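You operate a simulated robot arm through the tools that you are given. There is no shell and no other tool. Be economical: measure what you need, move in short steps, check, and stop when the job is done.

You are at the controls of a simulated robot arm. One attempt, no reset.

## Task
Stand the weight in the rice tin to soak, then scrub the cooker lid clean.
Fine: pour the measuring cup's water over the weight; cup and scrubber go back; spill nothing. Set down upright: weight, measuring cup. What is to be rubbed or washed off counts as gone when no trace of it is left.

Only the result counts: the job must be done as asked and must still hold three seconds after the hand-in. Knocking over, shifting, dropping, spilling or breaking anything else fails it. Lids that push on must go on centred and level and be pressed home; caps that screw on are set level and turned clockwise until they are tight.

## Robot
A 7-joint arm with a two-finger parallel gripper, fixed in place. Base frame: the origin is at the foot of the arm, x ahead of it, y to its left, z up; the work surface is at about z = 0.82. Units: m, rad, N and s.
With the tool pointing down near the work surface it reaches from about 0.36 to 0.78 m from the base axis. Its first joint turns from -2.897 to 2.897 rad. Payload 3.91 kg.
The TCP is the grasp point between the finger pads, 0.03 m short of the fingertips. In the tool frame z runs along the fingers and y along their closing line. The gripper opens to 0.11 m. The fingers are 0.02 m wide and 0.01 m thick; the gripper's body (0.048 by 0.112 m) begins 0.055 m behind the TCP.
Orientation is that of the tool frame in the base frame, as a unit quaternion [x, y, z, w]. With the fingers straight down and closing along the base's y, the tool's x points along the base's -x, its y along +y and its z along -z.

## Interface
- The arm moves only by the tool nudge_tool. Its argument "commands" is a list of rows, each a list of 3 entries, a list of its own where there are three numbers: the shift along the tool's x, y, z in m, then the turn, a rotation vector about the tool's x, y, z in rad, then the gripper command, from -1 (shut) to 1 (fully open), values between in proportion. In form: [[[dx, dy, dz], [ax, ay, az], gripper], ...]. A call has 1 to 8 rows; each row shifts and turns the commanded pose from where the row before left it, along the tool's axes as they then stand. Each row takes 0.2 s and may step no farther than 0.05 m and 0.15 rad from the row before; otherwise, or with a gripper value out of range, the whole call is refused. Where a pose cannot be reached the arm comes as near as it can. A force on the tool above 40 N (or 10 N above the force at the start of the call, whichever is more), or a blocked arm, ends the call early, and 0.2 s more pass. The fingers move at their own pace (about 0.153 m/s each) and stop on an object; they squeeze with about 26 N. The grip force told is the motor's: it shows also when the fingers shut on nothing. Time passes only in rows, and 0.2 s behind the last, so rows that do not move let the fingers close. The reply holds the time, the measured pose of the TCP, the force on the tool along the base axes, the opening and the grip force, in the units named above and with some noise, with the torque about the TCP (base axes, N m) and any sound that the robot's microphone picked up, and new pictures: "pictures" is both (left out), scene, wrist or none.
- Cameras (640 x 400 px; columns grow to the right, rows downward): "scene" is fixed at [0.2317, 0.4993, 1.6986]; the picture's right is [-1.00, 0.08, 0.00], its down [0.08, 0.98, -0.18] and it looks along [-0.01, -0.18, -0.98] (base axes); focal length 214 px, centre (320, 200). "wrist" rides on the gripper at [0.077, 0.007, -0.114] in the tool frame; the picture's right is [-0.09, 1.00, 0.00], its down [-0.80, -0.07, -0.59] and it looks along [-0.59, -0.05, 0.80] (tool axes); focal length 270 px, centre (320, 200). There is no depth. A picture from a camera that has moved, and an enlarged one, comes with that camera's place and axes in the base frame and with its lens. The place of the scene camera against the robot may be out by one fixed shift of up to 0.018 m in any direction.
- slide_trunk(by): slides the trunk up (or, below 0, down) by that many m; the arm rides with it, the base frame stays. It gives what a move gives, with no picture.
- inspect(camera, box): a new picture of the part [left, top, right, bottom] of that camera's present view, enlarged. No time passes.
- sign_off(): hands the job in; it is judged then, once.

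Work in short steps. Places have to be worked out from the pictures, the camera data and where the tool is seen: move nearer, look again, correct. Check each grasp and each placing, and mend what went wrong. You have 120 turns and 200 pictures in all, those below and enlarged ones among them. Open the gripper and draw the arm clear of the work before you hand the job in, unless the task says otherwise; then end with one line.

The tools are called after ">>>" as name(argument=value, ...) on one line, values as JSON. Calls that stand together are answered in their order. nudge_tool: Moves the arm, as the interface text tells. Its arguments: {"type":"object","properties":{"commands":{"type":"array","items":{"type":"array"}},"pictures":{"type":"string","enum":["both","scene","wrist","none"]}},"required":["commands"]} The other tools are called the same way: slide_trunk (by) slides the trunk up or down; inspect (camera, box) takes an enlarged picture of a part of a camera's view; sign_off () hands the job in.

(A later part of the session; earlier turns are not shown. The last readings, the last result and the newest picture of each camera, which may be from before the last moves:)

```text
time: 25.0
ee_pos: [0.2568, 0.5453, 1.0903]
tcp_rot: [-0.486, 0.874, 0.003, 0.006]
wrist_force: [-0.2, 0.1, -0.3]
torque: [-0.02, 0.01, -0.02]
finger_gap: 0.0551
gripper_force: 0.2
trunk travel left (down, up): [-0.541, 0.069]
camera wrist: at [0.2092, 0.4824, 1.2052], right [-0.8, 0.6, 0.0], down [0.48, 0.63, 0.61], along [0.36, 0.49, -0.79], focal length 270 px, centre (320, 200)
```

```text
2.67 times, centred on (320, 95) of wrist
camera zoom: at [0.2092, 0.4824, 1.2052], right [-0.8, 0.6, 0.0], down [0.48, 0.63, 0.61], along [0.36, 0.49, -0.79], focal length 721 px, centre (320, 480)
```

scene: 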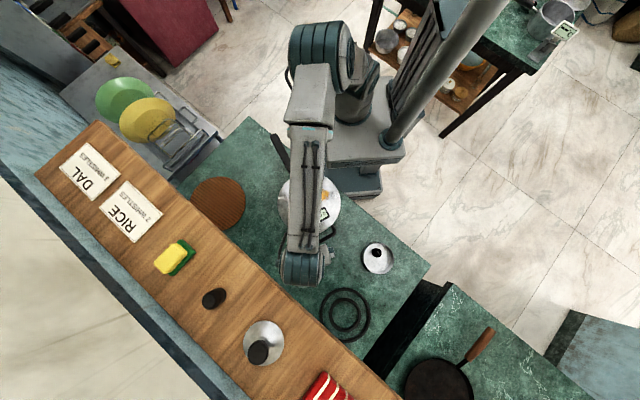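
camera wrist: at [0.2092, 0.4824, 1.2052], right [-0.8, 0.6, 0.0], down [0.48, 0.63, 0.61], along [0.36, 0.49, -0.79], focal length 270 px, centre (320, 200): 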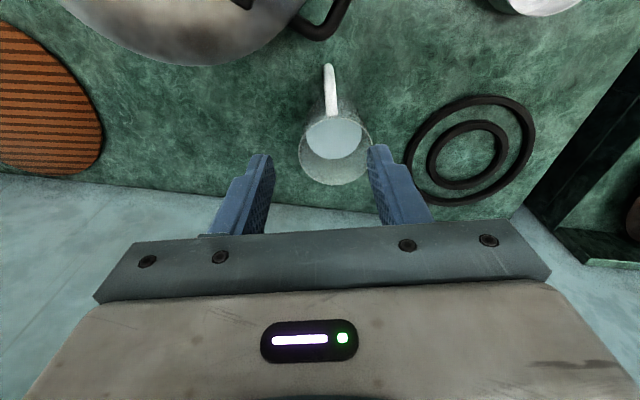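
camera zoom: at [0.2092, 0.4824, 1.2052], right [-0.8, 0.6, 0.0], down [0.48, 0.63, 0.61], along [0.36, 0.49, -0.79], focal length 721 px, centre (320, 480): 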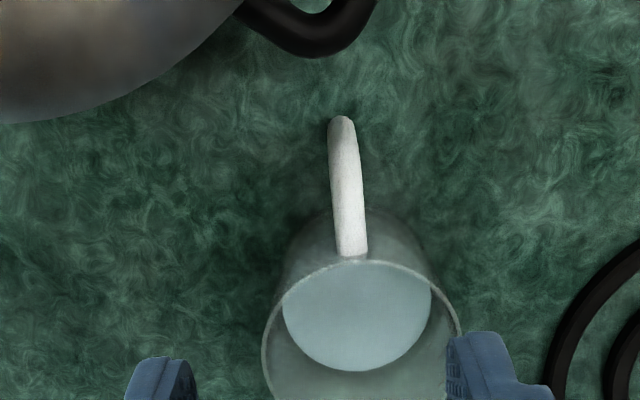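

The upright handle bar is at about (0.243, 0.544), z 0.855–0.92. I centre above it and come down to z 1.0.

>>> nudge_tool(commands=[[[0.0084, 0.011, 0.02], [0, 0, 0], 0], [[0, 0, 0.035], [0, 0, 0], 0], [[0, 0, 0.035], [0, 0, 0], 0], [[0, 0, 0], [0, 0, 0], 0]], pictures="wrist")

>>> inspect(camera="wrist", box=[240, 60, 400, 210])

```text
time: 26.0
ee_pos: [0.244, 0.5476, 0.9997]
tcp_rot: [-0.486, 0.874, 0.004, 0.008]
wrist_force: [0.1, 0.2, 0.7]
torque: [-0.02, 0.02, 0.03]
finger_gap: 0.055
gripper_force: 0.1
trunk travel left (down, up): [-0.541, 0.069]
camera wrist: at [0.197, 0.4842, 1.1154], right [-0.8, 0.6, 0.0], down [0.48, 0.64, 0.61], along [0.36, 0.49, -0.79], focal length 270 px, centre (320, 200)
```

wrist: 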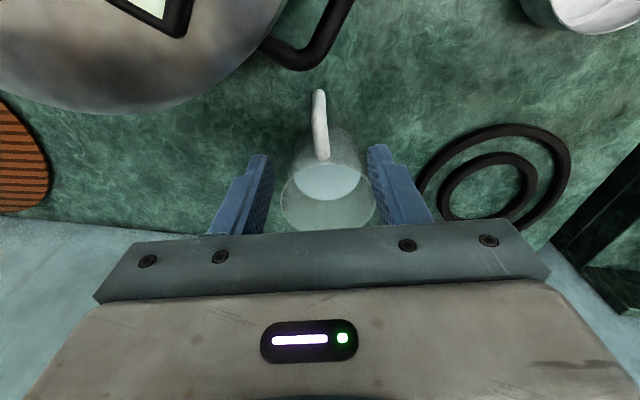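

```text
2.67 times, centred on (320, 135) of wrist
camera zoom: at [0.197, 0.4842, 1.1154], right [-0.8, 0.6, 0.0], down [0.48, 0.64, 0.61], along [0.36, 0.49, -0.79], focal length 721 px, centre (320, 373)
```

zoom: 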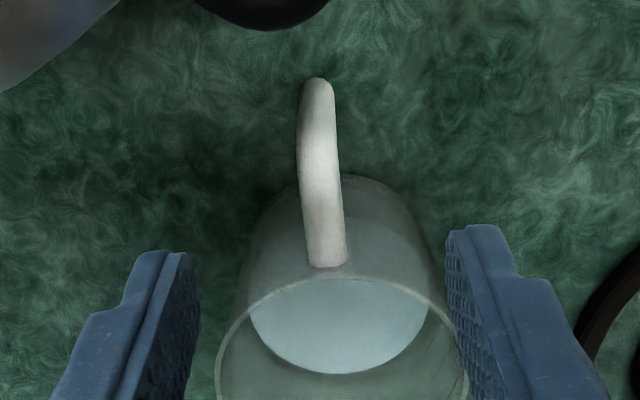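

Laterally aligned; bar seems ~4 mm farther out and lower (z ~0.84–0.905). I shift 4 mm outward and descend in steps to z ~0.89.

>>> nudge_tool(commands=[[[-0.004, 0, 0.03], [0, 0, 0], 0], [[0, 0, 0.03], [0, 0, 0], 0], [[0, 0, 0.025], [0, 0, 0], 0], [[0, 0, 0.02], [0, 0, 0], 0], [[0, 0, 0], [0, 0, 0], 0]], pictures="both")

>>> inspect(camera="wrist", box=[240, 80, 400, 230])

```text
time: 27.2
ee_pos: [0.2475, 0.5501, 0.8963]
tcp_rot: [-0.487, 0.874, 0.003, 0.007]
wrist_force: [-0.5, -0.4, -0.8]
torque: [0.0, -0.02, 0.02]
finger_gap: 0.0551
gripper_force: 0.1
trunk travel left (down, up): [-0.541, 0.069]
camera wrist: at [0.1995, 0.4874, 1.0099], right [-0.8, 0.6, 0.0], down [0.48, 0.64, 0.61], along [0.36, 0.49, -0.79], focal length 270 px, centre (320, 200)
```

scene: 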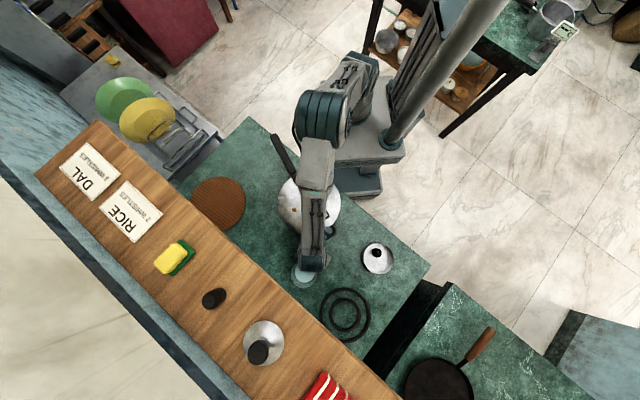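
wrist: 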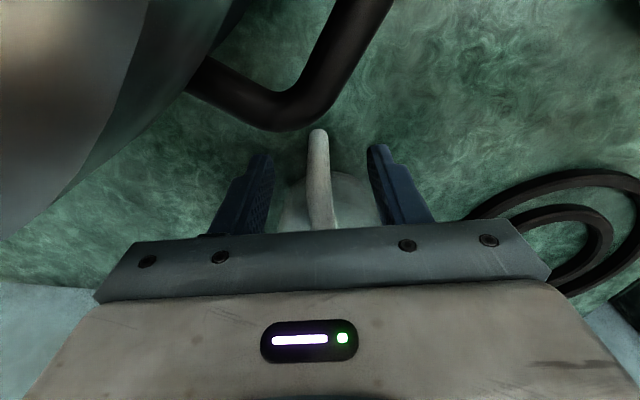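

```text
2.67 times, centred on (320, 155) of wrist
camera zoom: at [0.1995, 0.4874, 1.0099], right [-0.8, 0.6, 0.0], down [0.48, 0.64, 0.61], along [0.36, 0.49, -0.79], focal length 721 px, centre (320, 320)
```

zoom: 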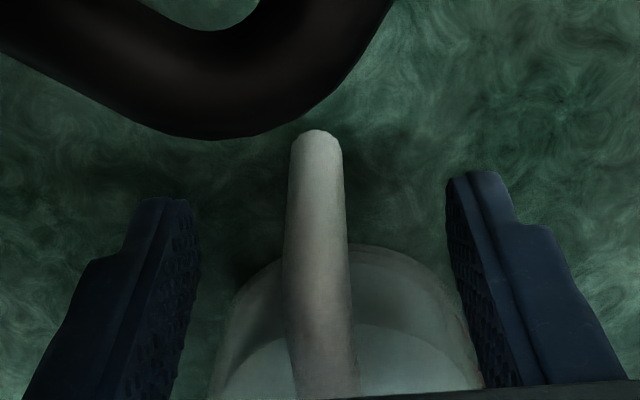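

The bar is between the pads; I go 15 mm lower for a fuller grip, watching force, then close.

>>> nudge_tool(commands=[[[0, -0.001, 0.008], [0, 0, 0], 0], [[0, 0, 0.008], [0, 0, 0], 0], [[0, 0, 0], [0, 0, 0], 0]], pictures="wrist")

>>> inspect(camera="wrist", box=[240, 80, 400, 230])

```text
time: 28.0
ee_pos: [0.2492, 0.5506, 0.8799]
tcp_rot: [-0.486, 0.874, 0.004, 0.007]
wrist_force: [-0.2, -0.1, -0.3]
torque: [-0.02, -0.01, -0.02]
finger_gap: 0.0546
gripper_force: 0.0
trunk travel left (down, up): [-0.541, 0.069]
camera wrist: at [0.2015, 0.4866, 0.9942], right [-0.8, 0.6, 0.0], down [0.48, 0.64, 0.61], along [0.36, 0.49, -0.79], focal length 270 px, centre (320, 200)
```

wrist: 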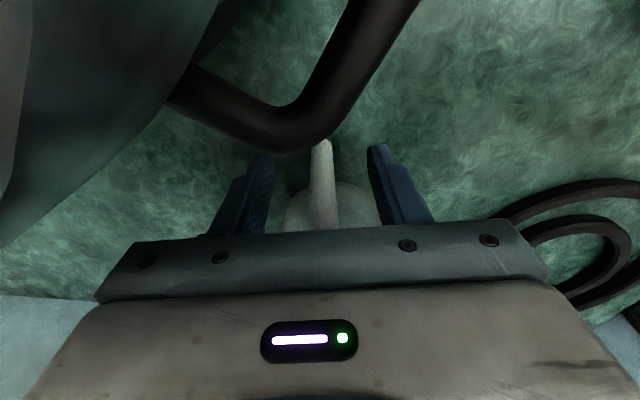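

```text
2.67 times, centred on (320, 155) of wrist
camera zoom: at [0.2015, 0.4866, 0.9942], right [-0.8, 0.6, 0.0], down [0.48, 0.64, 0.61], along [0.36, 0.49, -0.79], focal length 721 px, centre (320, 320)
```

zoom: 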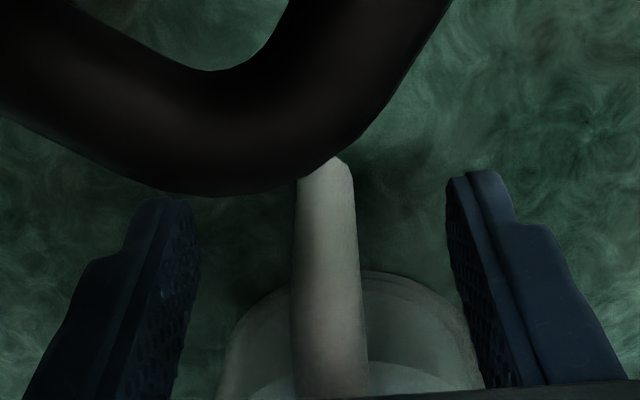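

Bar well between the pads. Closing.

>>> nudge_tool(commands=[[[0, 0.001, 0], [0, 0, 0], -0.4], [[0, 0, 0], [0, 0, 0], -1], [[0, 0, 0], [0, 0, 0], -1], [[0, 0, 0], [0, 0, 0], -1]], pictures="wrist")

```text
time: 29.0
ee_pos: [0.248, 0.5495, 0.8799]
tcp_rot: [-0.486, 0.874, 0.004, 0.007]
wrist_force: [-0.2, -1.5, 0.0]
torque: [-0.06, -0.06, 0.04]
finger_gap: 0.0129
gripper_force: 25.6
trunk travel left (down, up): [-0.541, 0.069]
camera wrist: at [0.1999, 0.4876, 0.9939], right [-0.8, 0.6, 0.0], down [0.48, 0.64, 0.61], along [0.36, 0.49, -0.79], focal length 270 px, centre (320, 200)
```

wrist: 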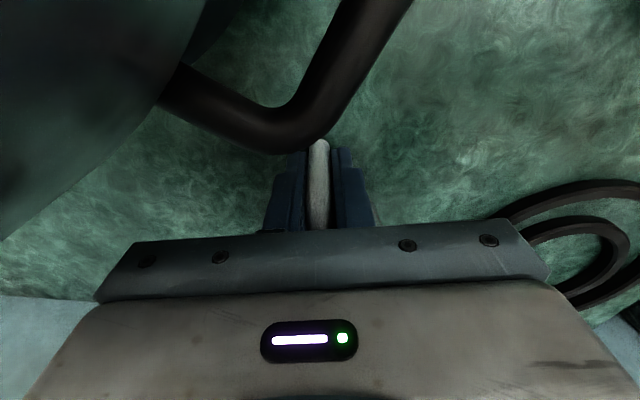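

Handle gripped (12.9 mm). I lift 2 cm gently and read forces.

>>> nudge_tool(commands=[[[0, 0, -0.005], [0, 0, 0], -1], [[0, 0, -0.01], [0, 0, 0], -1], [[0, 0, -0.01], [0, 0, 0], -1], [[0, 0, -0.01], [0, 0, 0], -1], [[0, 0, 0], [0, 0, 0], -1]])

>>> inspect(camera="scene", box=[260, 190, 400, 310])

```text
time: 30.2
ee_pos: [0.2478, 0.5509, 0.9144]
tcp_rot: [-0.487, 0.874, 0.004, 0.007]
wrist_force: [0.4, -0.2, -2.0]
torque: [-0.14, 0.04, -0.02]
finger_gap: 0.0126
gripper_force: 26.2
trunk travel left (down, up): [-0.541, 0.069]
camera wrist: at [0.1998, 0.4874, 1.0296], right [-0.8, 0.6, 0.0], down [0.48, 0.64, 0.61], along [0.36, 0.49, -0.79], focal length 270 px, centre (320, 200)
```

scene: 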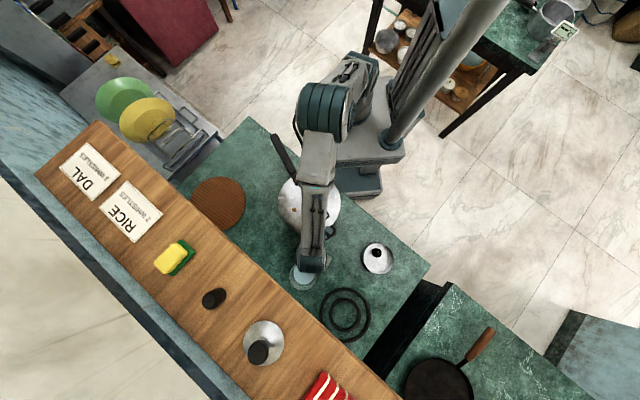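
wrist: 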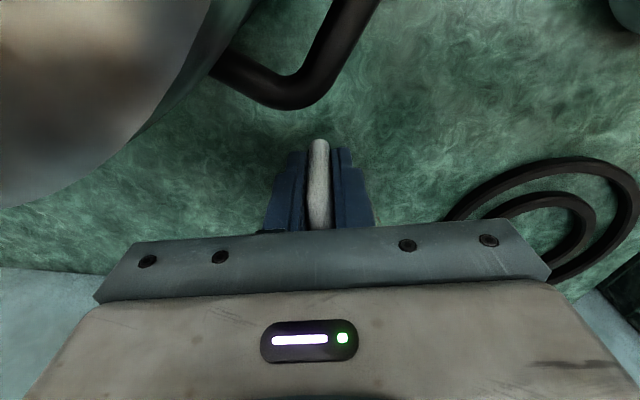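

```text
3.33 times, centred on (330, 250) of scene
camera zoom: at [0.2317, 0.4993, 1.6986], right [-1.0, 0.08, 0.0], down [0.08, 0.98, -0.18], along [-0.01, -0.18, -0.98], focal length 715 px, centre (287, 33)
```

zoom: 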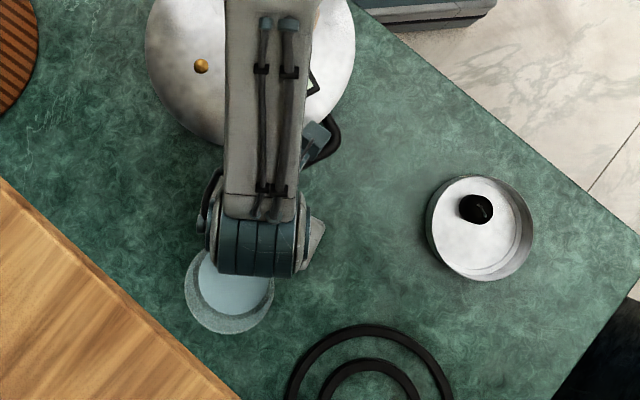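

The cup is held level and is light (~2 N). I lift it gently above the cooker's height and yaw so that a sideways roll will tip it toward -x.

>>> nudge_tool(commands=[[[0, 0, -0.012], [0, 0, 0], -1], [[0, 0, -0.022], [0, 0, 0], -1], [[0, 0, -0.03], [0, 0, -0.05], -1], [[0, 0, -0.03], [0, 0, -0.1], -1], [[0, 0, -0.02], [0, 0, -0.12], -1], [[0, 0, -0.01], [0, 0, -0.12], -1], [[0, 0, 0], [0, 0, -0.1], -1], [[0, 0, 0], [0, 0, -0.07], -1]], pictures="wrist")

```text
time: 32.0
ee_pos: [0.2454, 0.5487, 1.039]
tcp_rot: [0.71, -0.704, -0.002, -0.008]
wrist_force: [0.1, -0.2, -1.4]
torque: [-0.12, 0.03, 0.03]
finger_gap: 0.0126
gripper_force: 25.8
trunk travel left (down, up): [-0.541, 0.069]
camera wrist: at [0.2382, 0.4701, 1.153], right [-1.0, 0.08, -0.01], down [0.06, 0.79, 0.61], along [0.05, 0.6, -0.8], focal length 270 px, centre (320, 200)
```

wrist: 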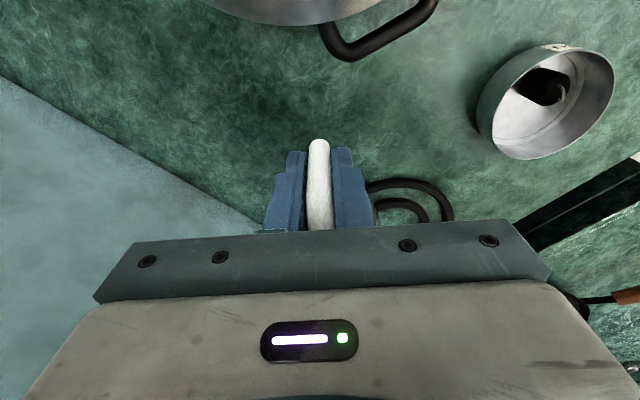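

Level carry to beside the tin at about (0.08, 0.507).

>>> nudge_tool(commands=[[[0.004, 0.012, 0], [0, 0, 0], -1], [[0.007, 0.024, 0], [0, 0, 0], -1], [[0.008, 0.032, 0], [0, 0, 0], -1], [[0.008, 0.032, 0], [0, 0, 0], -1], [[0.008, 0.032, 0.005], [0, 0, 0], -1], [[0.005, 0.022, 0.01], [0, 0, 0], -1], [[0.002, 0.011, 0.01], [0, 0, 0], -1], [[0, 0, 0.005], [0, 0, 0], -1]])

```text
time: 33.8
ee_pos: [0.0806, 0.5058, 1.0072]
tcp_rot: [0.708, -0.706, -0.002, -0.008]
wrist_force: [0.4, -0.9, -2.2]
torque: [-0.11, -0.01, 0.04]
finger_gap: 0.0127
gripper_force: 26.3
trunk travel left (down, up): [-0.541, 0.069]
camera wrist: at [0.0733, 0.4277, 1.1211], right [-1.0, 0.08, -0.01], down [0.06, 0.79, 0.61], along [0.06, 0.6, -0.8], focal length 270 px, centre (320, 200)
```

scene: 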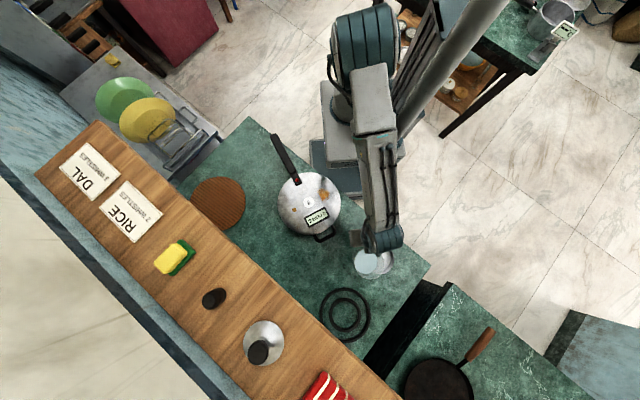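
wrist: 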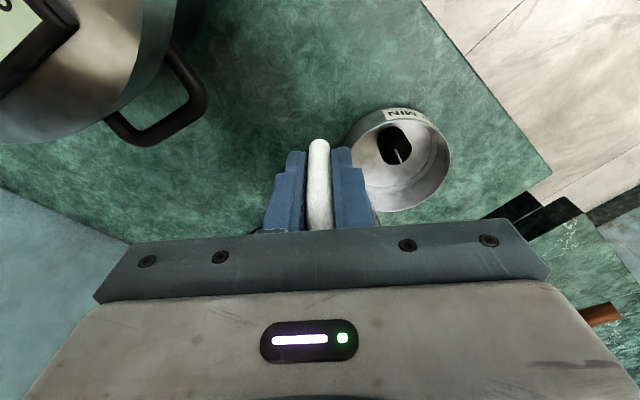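

Beside the tin as planned. I lower 2.5 cm and begin a test tilt of 0.3 rad about the tool's x.

>>> nudge_tool(commands=[[[0, 0.003, 0.012], [0, 0, 0], -1], [[0, 0, 0.012], [0, 0, 0], -1], [[0, 0, 0], [0.05, 0, 0], -1], [[0, 0, 0], [0.08, 0, 0], -1], [[0, 0, 0], [0.08, 0, 0], -1], [[0, 0, 0], [0.08, 0, 0], -1], [[0, 0, 0], [0, 0, 0], -1]])

>>> inspect(camera="scene", box=[320, 210, 440, 310])

```text
time: 35.4
ee_pos: [0.0792, 0.5057, 0.9832]
tcp_rot: [0.7, -0.698, 0.101, -0.111]
wrist_force: [-1.0, -0.1, -1.5]
torque: [-0.15, 0.0, -0.04]
finger_gap: 0.0129
gripper_force: 25.6
trunk travel left (down, up): [-0.541, 0.069]
camera wrist: at [0.0383, 0.4281, 1.0902], right [-0.95, 0.09, -0.29], down [-0.11, 0.79, 0.6], along [0.28, 0.6, -0.74], focal length 270 px, centre (320, 200)
```

scene: 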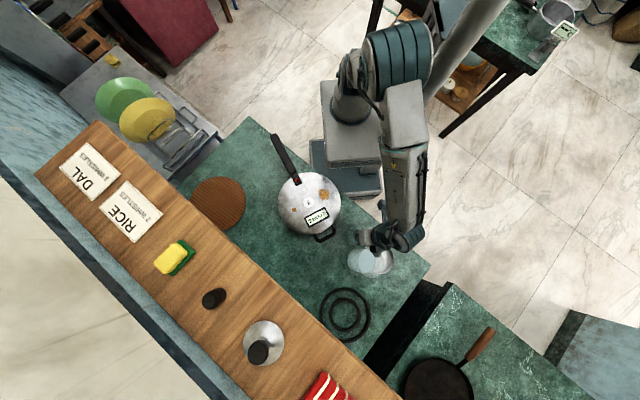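
wrist: 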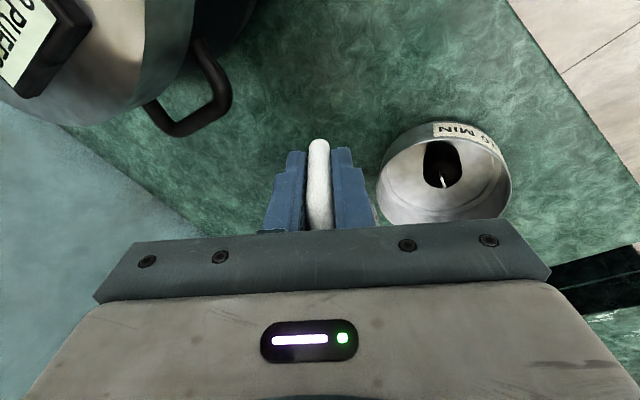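

```text
4.00 times, centred on (380, 260) of scene
camera zoom: at [0.2317, 0.4993, 1.6986], right [-1.0, 0.08, 0.0], down [0.08, 0.98, -0.18], along [-0.01, -0.18, -0.98], focal length 858 px, centre (80, -40)
```

zoom: 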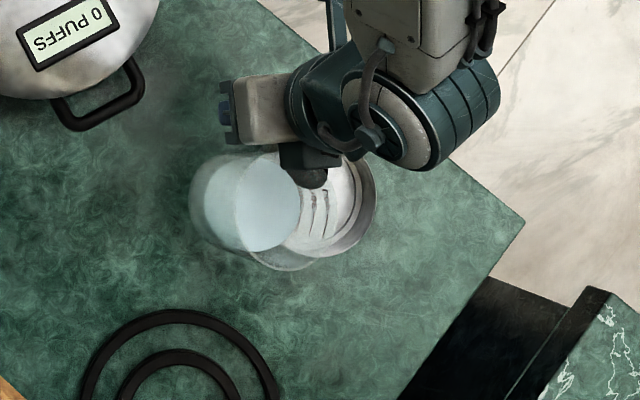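

The arm follows well. I continue tilting to about 0.9 rad slowly.

>>> nudge_tool(commands=[[[0, 0, 0], [0.1, 0, 0], -1], [[0, 0, 0], [0.1, 0, 0], -1], [[0, 0, 0], [0.1, 0, 0], -1], [[0, 0, 0], [0.08, 0, 0], -1], [[0, 0, 0], [0.08, 0, 0], -1], [[0, 0, 0], [0.08, 0, 0], -1], [[0, 0, 0], [0, 0, 0], -1]], pictures="scene")

>>> inspect(camera="scene", box=[320, 210, 440, 310])

```text
time: 37.0
ee_pos: [0.0783, 0.5062, 0.9828]
tcp_rot: [-0.646, 0.646, -0.282, 0.293]
wrist_force: [0.9, -0.9, -1.5]
torque: [-0.11, 0.05, 0.01]
finger_gap: 0.0127
gripper_force: 26.3
trunk travel left (down, up): [-0.541, 0.069]
```

scene: 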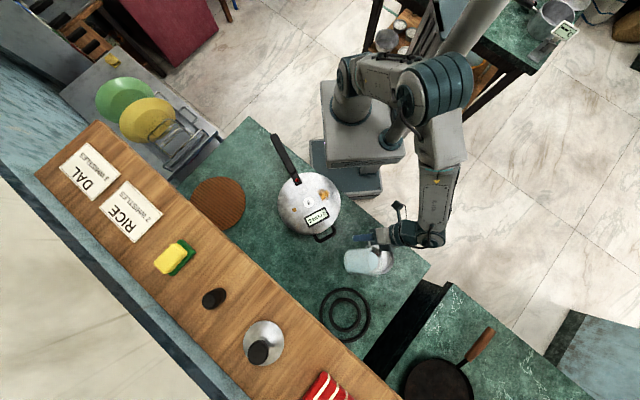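

```text
4.00 times, centred on (380, 260) of scene
camera zoom: at [0.2317, 0.4993, 1.6986], right [-1.0, 0.08, 0.0], down [0.08, 0.98, -0.18], along [-0.01, -0.18, -0.98], focal length 858 px, centre (80, -40)
```

zoom: 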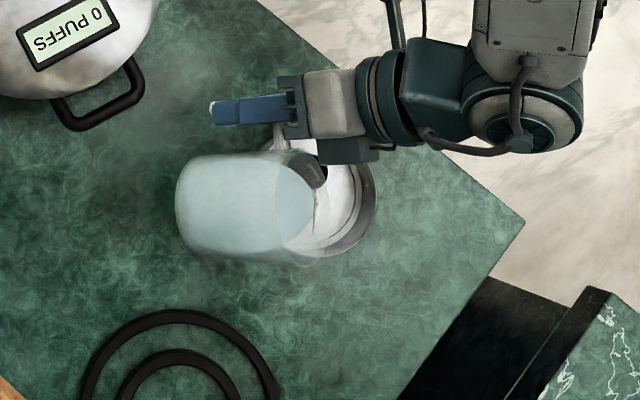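

I zoom closer to see the lip and water relative to the tin.

>>> inspect(camera="scene", box=[355, 235, 425, 285])

>>> inspect(camera="wrist", box=[220, 60, 640, 240])

```text
8.00 times, centred on (390, 260) of scene
camera zoom: at [0.2317, 0.4993, 1.6986], right [-1.0, 0.08, 0.0], down [0.08, 0.98, -0.18], along [-0.01, -0.18, -0.98], focal length 1716 px, centre (-240, -280)
```

zoom: 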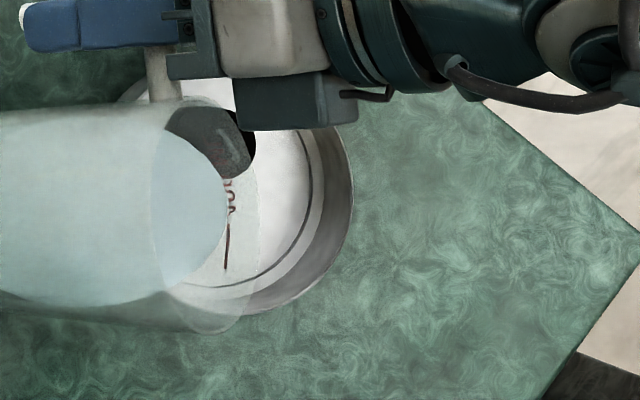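

```text
1.52 times, centred on (430, 150) of wrist
camera zoom: at [-0.0113, 0.4285, 1.0544], right [-0.67, 0.09, -0.74], down [-0.4, 0.79, 0.46], along [0.63, 0.6, -0.49], focal length 412 px, centre (152, 276)
```

zoom: 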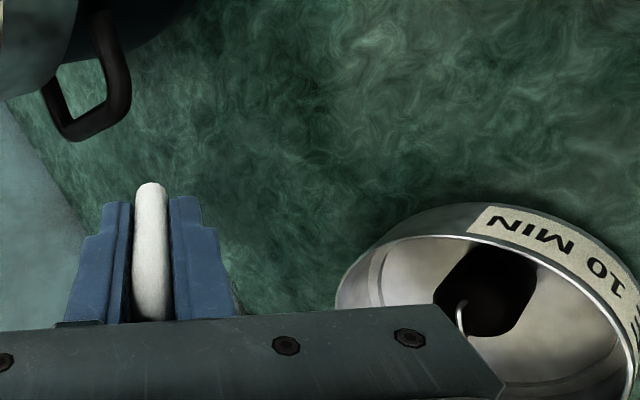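

The lip is over the tin (x about 0.026). I lower 2.5 cm and keep tilting slowly.

>>> nudge_tool(commands=[[[0, 0.0095, 0.008], [0, 0, 0], -1], [[0, 0.0095, 0.008], [0, 0, 0], -1], [[0, 0, 0], [0.06, 0, 0], -1], [[0, 0, 0], [0.06, 0, 0], -1], [[0, 0, 0], [0.06, 0, 0], -1], [[0, 0, 0], [0, 0, 0], -1]], pictures="none")

>>> inspect(camera="scene", box=[345, 230, 425, 290])

```text
time: 38.4
ee_pos: [0.0765, 0.5066, 0.9575]
tcp_rot: [-0.617, 0.618, -0.34, 0.35]
wrist_force: [0.1, -0.4, -2.3]
torque: [-0.15, 0.03, -0.01]
finger_gap: 0.0128
gripper_force: 26.1
trunk travel left (down, up): [-0.541, 0.069]
```

```text
6.67 times, centred on (385, 260) of scene
camera zoom: at [0.2317, 0.4993, 1.6986], right [-1.0, 0.08, 0.0], down [0.08, 0.98, -0.18], along [-0.01, -0.18, -0.98], focal length 1430 px, centre (-113, -200)
```

zoom: 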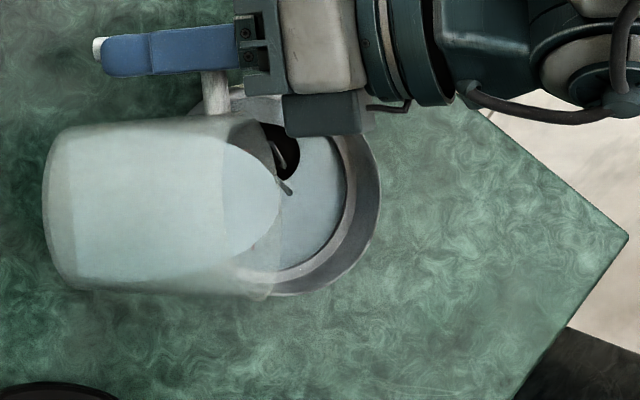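

Water is going into the tin, none outside. Continuing the slow tilt.

>>> nudge_tool(commands=[[[0, 0, 0], [0.05, 0, 0], -1], [[0, 0, 0], [0.05, 0, 0], -1], [[0, 0, 0], [0.05, 0, 0], -1], [[0, 0, 0], [0.05, 0, 0], -1], [[0, 0, 0], [0.05, 0, 0], -1], [[0, 0, 0], [0, 0, 0], -1]], pictures="none")

>>> inspect(camera="scene", box=[345, 230, 425, 290])

```text
time: 39.8
ee_pos: [0.0779, 0.506, 0.959]
tcp_rot: [-0.568, 0.571, -0.414, 0.424]
wrist_force: [0.2, -0.2, -0.7]
torque: [-0.09, -0.01, -0.02]
finger_gap: 0.0127
gripper_force: 26.1
trunk travel left (down, up): [-0.541, 0.069]
```

```text
6.67 times, centred on (385, 260) of scene
camera zoom: at [0.2317, 0.4993, 1.6986], right [-1.0, 0.08, 0.0], down [0.08, 0.98, -0.18], along [-0.01, -0.18, -0.98], focal length 1430 px, centre (-113, -200)
```

zoom: 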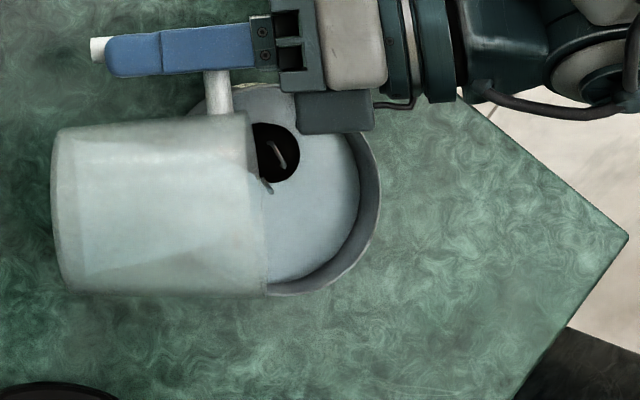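

Good. I continue to ~1.65 rad while shifting about 2 cm toward -x to keep the lip over the centre.

>>> nudge_tool(commands=[[[0, 0.0013, -0.005], [0.06, 0, 0], -1], [[0, 0.001, -0.005], [0.06, 0, 0], -1], [[0, 0.0007, -0.005], [0.06, 0, 0], -1], [[0, 0.0004, -0.005], [0.06, 0, 0], -1], [[0, 0, 0], [0.06, 0, 0], -1], [[0, 0, 0], [0.06, 0, 0], -1], [[0, 0, 0], [0, 0, 0], -1]], pictures="none")

>>> inspect(camera="scene", box=[345, 230, 425, 290])

```text
time: 41.6
ee_pos: [0.1014, 0.5089, 0.9675]
tcp_rot: [0.458, -0.515, 0.527, -0.498]
wrist_force: [-0.1, 0.9, -0.1]
torque: [-0.06, 0.03, -0.01]
finger_gap: 0.0126
gripper_force: 26.1
trunk travel left (down, up): [-0.541, 0.069]
stopped in row 7: the arm was blocked; the commanded pose is now the measured one
```

```text
6.67 times, centred on (385, 260) of scene
camera zoom: at [0.2317, 0.4993, 1.6986], right [-1.0, 0.08, 0.0], down [0.08, 0.98, -0.18], along [-0.01, -0.18, -0.98], focal length 1430 px, centre (-113, -200)
```

zoom: 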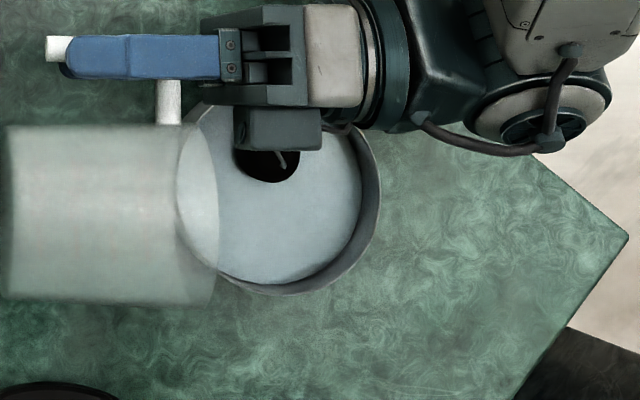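

Blocked near a joint limit at ~93° tilt, with the TCP pushed to x 0.10. I check whether the cup is empty and nothing spilled.

>>> inspect(camera="scene", box=[340, 240, 380, 280])

>>> inspect(camera="wrist", box=[0, 0, 640, 400])

```text
10.00 times, centred on (360, 260) of scene
camera zoom: at [0.2317, 0.4993, 1.6986], right [-1.0, 0.08, 0.0], down [0.08, 0.98, -0.18], along [-0.01, -0.18, -0.98], focal length 2145 px, centre (-80, -400)
```

zoom: 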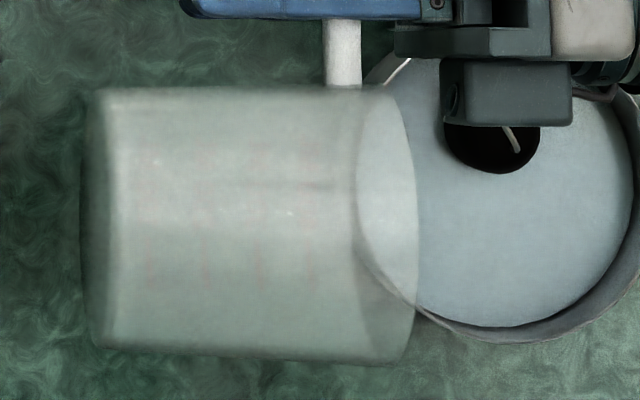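

```text
1.00 times, centred on (320, 200) of wrist (not enlarged: the box is as wide or as high as the picture)
camera zoom: at [-0.0182, 0.4411, 0.9531], right [0.06, 0.11, -0.99], down [-0.53, 0.85, 0.06], along [0.85, 0.52, 0.11], focal length 270 px, centre (320, 200)
```

zoom: 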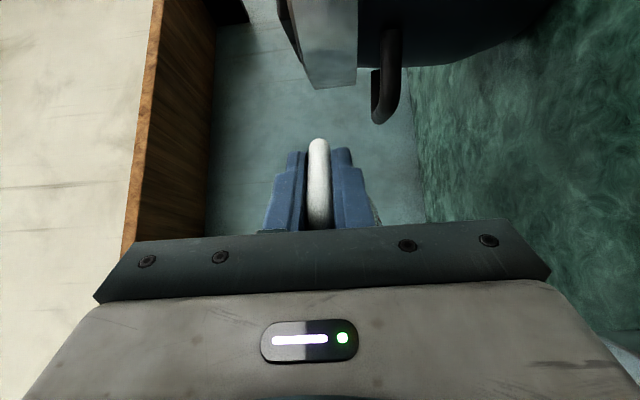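

The cup is empty and the water is all in the tin. I tilt the cup back upright.

>>> nudge_tool(commands=[[[0, 0, 0], [-0.1, 0, 0], -1], [[0, 0, 0], [-0.14, 0, 0], -1], [[0, 0, 0], [-0.14, 0, 0], -1], [[0, 0, 0], [-0.14, 0, 0], -1], [[0, 0, 0], [-0.14, 0, 0], -1], [[0, 0, 0], [-0.14, 0, 0], -1], [[0, 0, 0], [-0.14, 0, 0], -1], [[0, 0, 0], [-0.1, 0, 0], -1]], pictures="none")

>>> nudge_tool(commands=[[[0, 0, 0], [-0.14, 0, 0], -1], [[0, 0, 0], [-0.14, 0, 0], -1], [[0, 0, 0], [-0.14, 0, 0], -1], [[0, 0, 0], [-0.12, 0, 0], -1], [[0, 0, 0], [0, 0, 0], -1]], pictures="both")

```text
time: 43.4
ee_pos: [0.1008, 0.5068, 0.9666]
tcp_rot: [-0.647, 0.707, -0.2, 0.204]
wrist_force: [-0.1, -0.1, -1.3]
torque: [-0.05, 0.06, 0.01]
finger_gap: 0.0125
gripper_force: 26.0
trunk travel left (down, up): [-0.541, 0.069]
```

```text
time: 44.6
ee_pos: [0.1004, 0.5087, 0.9677]
tcp_rot: [-0.678, 0.735, -0.005, 0.025]
wrist_force: [0.1, -0.2, -1.2]
torque: [-0.04, -0.01, 0.0]
finger_gap: 0.0128
gripper_force: 25.4
trunk travel left (down, up): [-0.541, 0.069]
camera wrist: at [0.0821, 0.4294, 1.0795], right [-0.98, 0.17, -0.04], down [0.11, 0.78, 0.62], along [0.13, 0.61, -0.78], focal length 270 px, centre (320, 200)
```

scene: 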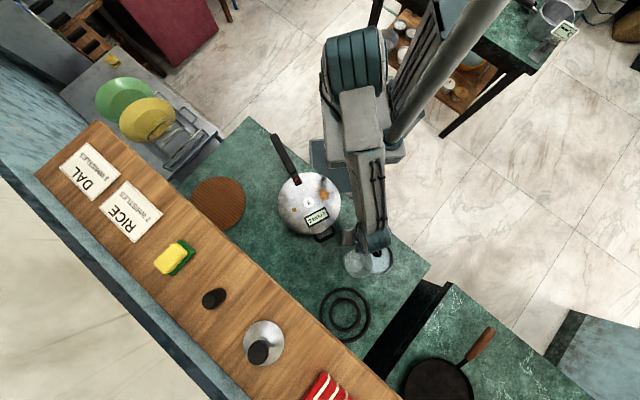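
wrist: 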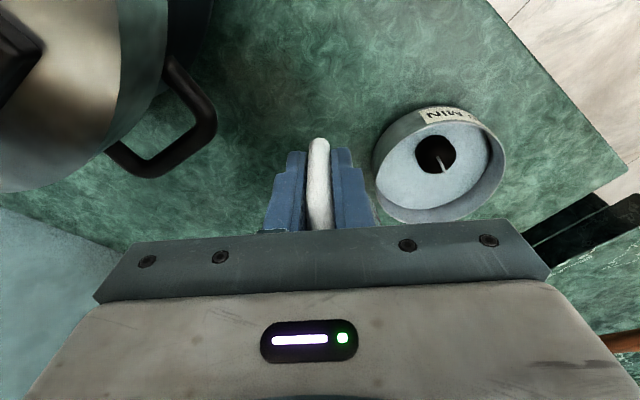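

Upright again; tin full of water around the weight, no spill seen. I raise, level the tool, carry the cup back above its place, then yaw to the original orientation.

>>> nudge_tool(commands=[[[0, 0, -0.03], [-0.034, 0.015, 0], -1], [[0, 0, -0.03], [0, 0, 0], -1], [[0, 0, -0.025], [0, 0, 0], -1], [[-0.013, -0.036, 0], [0, 0, 0], -1], [[-0.013, -0.036, 0], [0, 0, 0], -1], [[-0.013, -0.036, 0], [0, 0, 0], -1], [[-0.013, -0.034, 0], [0, 0, 0], -1], [[0, 0, 0], [0, 0, 0.125], -1]], pictures="none")

>>> nudge_tool(commands=[[[0, 0, 0], [0, 0, 0.125], -1], [[0, 0, 0], [0, 0, 0.125], -1], [[0, 0, 0], [0, 0, 0.1], -1], [[0, 0, 0], [0, 0, 0], -1]], pictures="wrist")

```text
time: 46.4
ee_pos: [0.2438, 0.5462, 1.0529]
tcp_rot: [-0.63, 0.776, 0.001, 0.008]
wrist_force: [-0.3, -0.3, -0.4]
torque: [-0.02, -0.01, 0.04]
finger_gap: 0.0126
gripper_force: 26.1
trunk travel left (down, up): [-0.541, 0.069]
```

```text
time: 47.4
ee_pos: [0.2443, 0.5472, 1.0535]
tcp_rot: [-0.485, 0.874, 0.004, 0.006]
wrist_force: [0.6, -0.7, -1.7]
torque: [-0.02, 0.0, 0.03]
finger_gap: 0.0128
gripper_force: 25.8
trunk travel left (down, up): [-0.541, 0.069]
camera wrist: at [0.1962, 0.4839, 1.1679], right [-0.8, 0.6, 0.0], down [0.48, 0.63, 0.61], along [0.36, 0.49, -0.79], focal length 270 px, centre (320, 200)
```

wrist: 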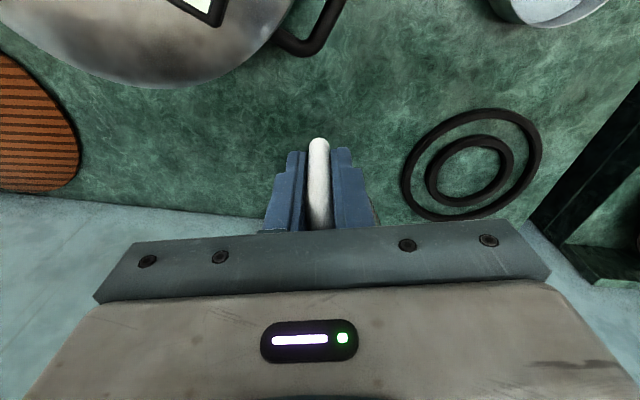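

Orientation matches the grasp pose. I go down above the original spot to z ~0.89.

>>> nudge_tool(commands=[[[-0.004, -0.002, 0.03], [0, 0, 0], -1], [[0, 0, 0.04], [0, 0, 0], -1], [[0, 0, 0.04], [0, 0, 0], -1], [[0, 0, 0.035], [0, 0, 0], -1], [[0, 0, 0.015], [0, 0, 0], -1], [[0, 0, 0], [0, 0, 0], -1]], pictures="none")

```text
time: 48.8
ee_pos: [0.2488, 0.5497, 0.8937]
tcp_rot: [-0.486, 0.874, 0.004, 0.007]
wrist_force: [0.6, 0.0, -1.1]
torque: [-0.06, 0.01, 0.0]
finger_gap: 0.0126
gripper_force: 25.6
trunk travel left (down, up): [-0.541, 0.069]
```

>>> nudge_tool(commands=[[[0, 0, 0.008], [0, 0, 0], -1], [[0, 0, 0.003], [0, 0, 0], -1], [[0, 0, 0], [0, 0, 0], -1]], pictures="none")

>>> nudge_tool(commands=[[[0, 0, 0.002], [0, 0, 0], -1], [[0, 0, 0], [0, 0, 0], -1]], pictures="wrist")

```text
time: 49.6
ee_pos: [0.2499, 0.5511, 0.8836]
tcp_rot: [-0.486, 0.874, 0.004, 0.007]
wrist_force: [0.2, 0.1, 0.4]
torque: [-0.03, 0.04, -0.01]
finger_gap: 0.0125
gripper_force: 25.7
trunk travel left (down, up): [-0.541, 0.069]
```

```text
time: 50.2
ee_pos: [0.2496, 0.552, 0.8806]
tcp_rot: [-0.486, 0.874, 0.005, 0.008]
wrist_force: [-0.6, 0.3, 2.0]
torque: [0.15, -0.12, -0.04]
finger_gap: 0.0128
gripper_force: 26.0
trunk travel left (down, up): [-0.541, 0.069]
camera wrist: at [0.202, 0.4879, 0.995], right [-0.8, 0.6, 0.0], down [0.48, 0.63, 0.61], along [0.36, 0.49, -0.79], focal length 270 px, centre (320, 200)
```

wrist: 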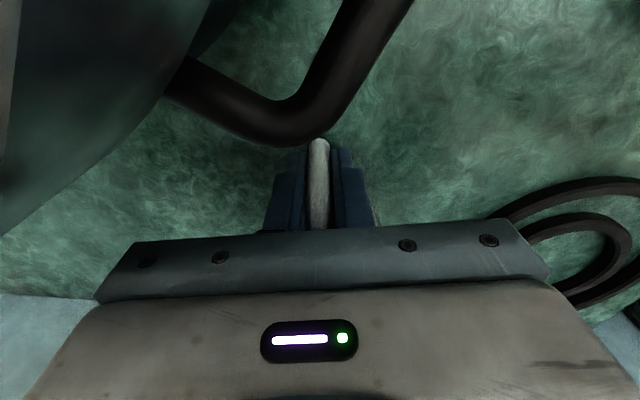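

Cup is down on the counter at its old spot (within ~2 mm). I open and rise straight up.

>>> nudge_tool(commands=[[[0, 0, 0.001], [0, 0, 0], -0.7], [[0, 0, 0], [0, 0, 0], -0.3], [[0, 0, 0], [0, 0, 0], -0.1], [[0, 0, -0.02], [0, 0, 0], -0.1], [[0, 0, -0.04], [0, 0, 0], -0.1], [[0, 0, -0.05], [0, 0, 0], -0.1], [[0, 0, -0.05], [0, 0, 0], -0.1], [[0, 0, -0.05], [0, 0, 0], -0.1]])

>>> inspect(camera="wrist", box=[230, 20, 410, 170])

```text
time: 52.0
ee_pos: [0.2488, 0.5476, 1.0894]
tcp_rot: [-0.486, 0.874, 0.005, 0.007]
wrist_force: [0.5, 1.1, 0.1]
torque: [0.01, 0.0, 0.04]
finger_gap: 0.0495
gripper_force: 0.1
trunk travel left (down, up): [-0.541, 0.069]
camera wrist: at [0.2015, 0.4851, 1.2039], right [-0.8, 0.6, 0.0], down [0.48, 0.64, 0.61], along [0.36, 0.49, -0.79], focal length 270 px, centre (320, 200)
```

scene: 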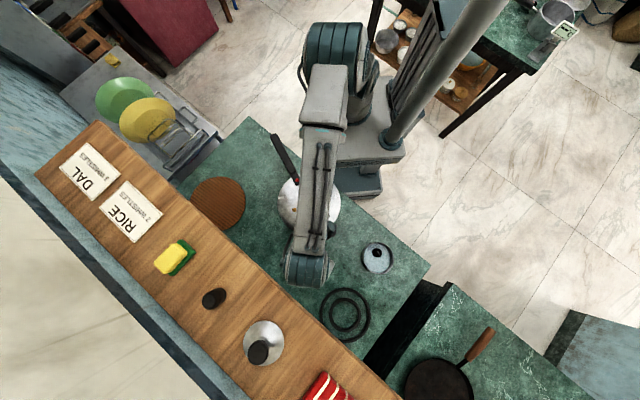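
wrist: 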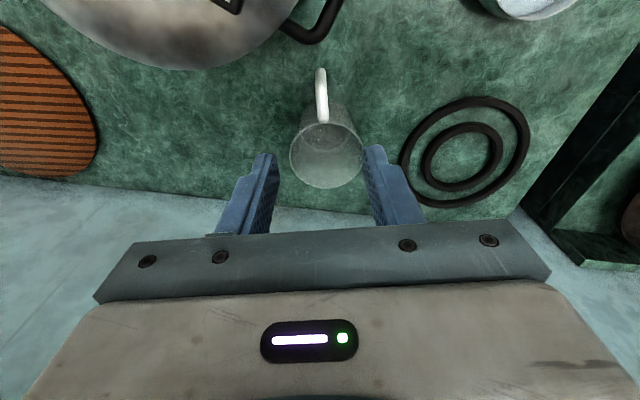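

```text
2.67 times, centred on (320, 95) of wrist
camera zoom: at [0.2015, 0.4851, 1.2039], right [-0.8, 0.6, 0.0], down [0.48, 0.64, 0.61], along [0.36, 0.49, -0.79], focal length 721 px, centre (320, 480)
```

zoom: 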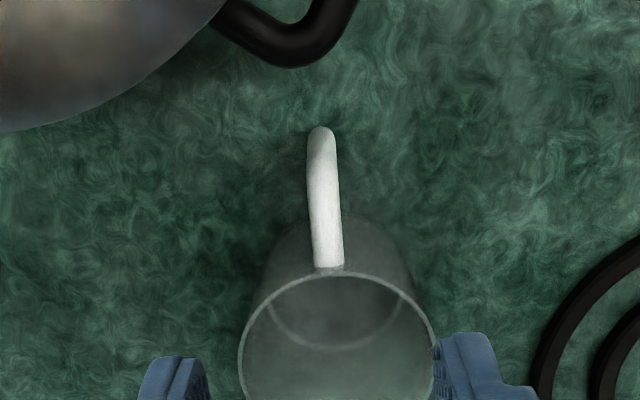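

The cup is back upright and empty. Next the scrubber on the shelf: I rise well above the shelf (~z 1.43).

>>> nudge_tool(commands=[[[0.01, 0, -0.048], [0, 0, 0], -0.1], [[0.01, 0, -0.048], [0, 0, 0], 0.2], [[0.01, 0, -0.048], [0, 0, 0], 0.2], [[0.01, 0, -0.048], [0, 0, 0], 0.2], [[0.01, 0, -0.048], [0, 0, 0], 0.2], [[0, 0, -0.05], [0, 0, 0], 0.2], [[0, 0, -0.05], [0, 0, 0], 0.2], [[0, 0, 0], [0, 0, 0], 0.2]], pictures="wrist")

```text
time: 53.8
ee_pos: [0.2173, 0.5008, 1.3852]
tcp_rot: [-0.485, 0.875, 0.003, 0.006]
wrist_force: [0.5, -0.5, 0.3]
torque: [0.0, -0.04, 0.02]
finger_gap: 0.0659
gripper_force: 0.1
out of reach, approached as far as the arm can: row 7
trunk travel left (down, up): [-0.541, 0.069]
camera wrist: at [0.1701, 0.4389, 1.4995], right [-0.8, 0.6, 0.0], down [0.48, 0.64, 0.6], along [0.36, 0.48, -0.8], focal length 270 px, centre (320, 200)
```

wrist: 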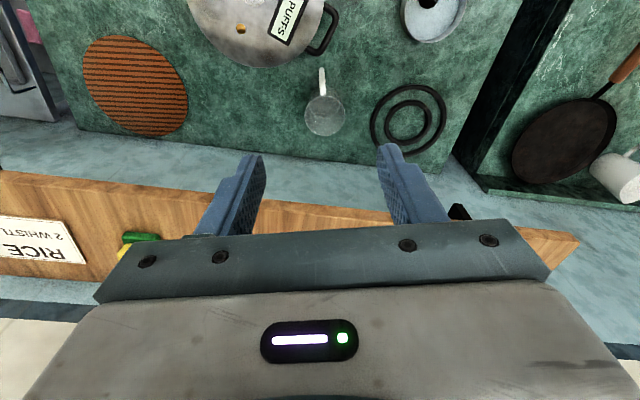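

The tool-down pose tops out here, so I raise the trunk and will pitch the tool outward for the shelf.

>>> slide_trunk(by=0.069)

>>> nudge_tool(commands=[[[0.008, -0.043, 0], [0, 0, 0.05], 0.2], [[0.008, -0.043, 0], [0, 0, 0.05], 0.2], [[0.008, -0.043, 0], [0, 0, 0.05], 0.2], [[0.008, -0.043, 0], [0, 0, 0.05], 0.2], [[0.008, -0.043, 0], [0, 0, 0.03], 0.2], [[0, 0, 0], [0, 0, 0], 0.2]], pictures="wrist")

```text
time: 54.9
ee_pos: [0.2187, 0.5008, 1.4535]
tcp_rot: [-0.485, 0.875, 0.003, 0.005]
wrist_force: [-0.7, -0.3, -0.3]
torque: [-0.02, 0.03, 0.02]
finger_gap: 0.066
gripper_force: 0.1
trunk travel left (down, up): [-0.61, 0.0]
```

```text
time: 56.3
ee_pos: [0.3642, 0.3393, 1.4539]
tcp_rot: [-0.382, 0.924, 0.004, 0.005]
wrist_force: [0.5, -0.5, 0.1]
torque: [-0.01, 0.0, -0.01]
finger_gap: 0.0658
gripper_force: 0.1
trunk travel left (down, up): [-0.61, 0.0]
camera wrist: at [0.3031, 0.2901, 1.5679], right [-0.64, 0.77, 0.0], down [0.61, 0.51, 0.6], along [0.46, 0.39, -0.8], focal length 270 px, centre (320, 200)
```

wrist: 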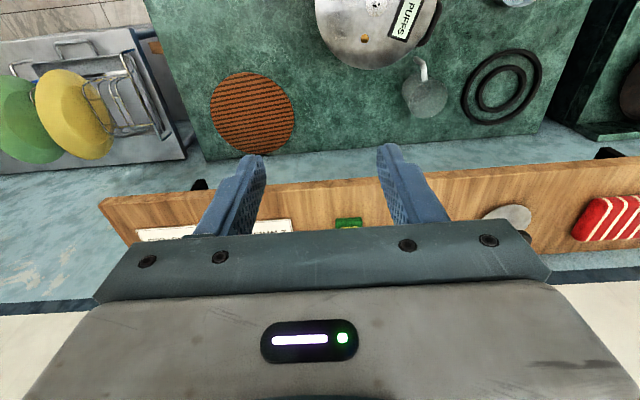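

Yaw now matches the shelf. I pitch the tool outward by 0.42 rad and look at the scrubber.

>>> nudge_tool(commands=[[[0, 0, 0], [0, -0.14, 0], 0.2], [[0, 0, 0], [0, -0.14, 0], 0.2], [[0, 0, 0], [0, -0.14, 0], 0.2], [[0, 0, 0], [0, 0, 0], 0.2]], pictures="wrist")

>>> inspect(camera="wrist", box=[240, 80, 440, 240])

```text
time: 57.3
ee_pos: [0.3634, 0.3387, 1.4528]
tcp_rot: [-0.372, 0.903, 0.083, 0.198]
wrist_force: [0.2, 1.1, 0.4]
torque: [0.0, -0.01, 0.02]
finger_gap: 0.0659
gripper_force: 0.1
trunk travel left (down, up): [-0.61, 0.0]
camera wrist: at [0.2755, 0.2608, 1.5253], right [-0.65, 0.76, 0.04], down [0.39, 0.28, 0.88], along [0.66, 0.58, -0.48], focal length 270 px, centre (320, 200)
```

wrist: 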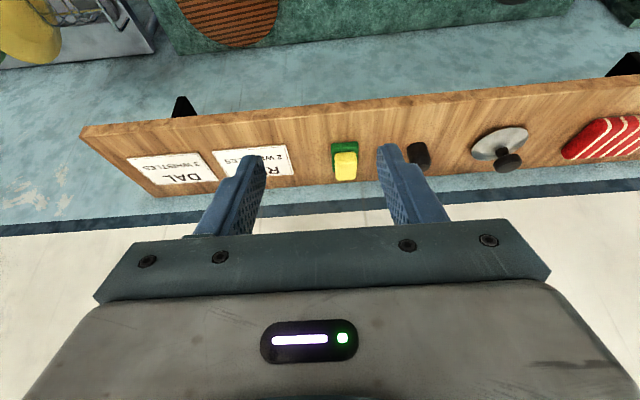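

```text
2.50 times, centred on (340, 160) of wrist
camera zoom: at [0.2755, 0.2608, 1.5253], right [-0.65, 0.76, 0.04], down [0.39, 0.28, 0.88], along [0.66, 0.58, -0.48], focal length 676 px, centre (270, 300)
```

zoom: 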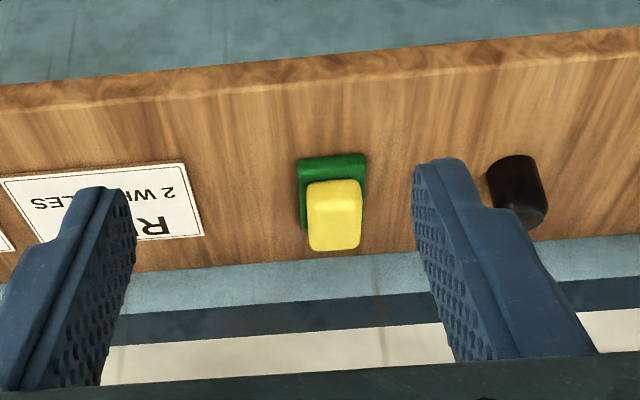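

The scrubber (green pad down, yellow on top) is near (0.50, 0.51, 1.26). I approach and re-look for a better fix.

>>> nudge_tool(commands=[[[-0.022, 0.006, 0.03], [0, 0, 0], 0.2], [[-0.022, 0.006, 0.03], [0, 0, 0], 0.2], [[-0.022, 0.006, 0.03], [0, 0, 0], 0.2], [[0, 0, 0], [0, 0, 0], 0.2]], pictures="wrist")

>>> inspect(camera="wrist", box=[240, 80, 440, 240])

```text
time: 58.3
ee_pos: [0.4203, 0.4206, 1.3998]
tcp_rot: [-0.372, 0.903, 0.083, 0.198]
wrist_force: [0.5, -0.6, 1.5]
torque: [0.03, -0.02, 0.03]
finger_gap: 0.0659
gripper_force: 0.0
trunk travel left (down, up): [-0.61, 0.0]
camera wrist: at [0.3317, 0.3408, 1.4734], right [-0.65, 0.76, 0.04], down [0.39, 0.28, 0.88], along [0.66, 0.58, -0.48], focal length 270 px, centre (320, 200)
```

wrist: 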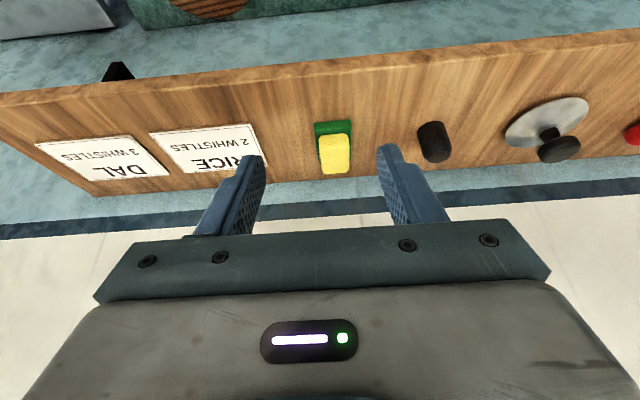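

```text
2.50 times, centred on (340, 160) of wrist
camera zoom: at [0.3317, 0.3408, 1.4734], right [-0.65, 0.76, 0.04], down [0.39, 0.28, 0.88], along [0.66, 0.58, -0.48], focal length 676 px, centre (270, 300)
```

zoom: 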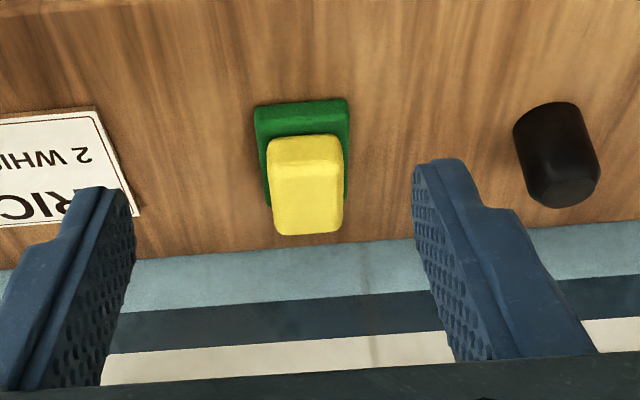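

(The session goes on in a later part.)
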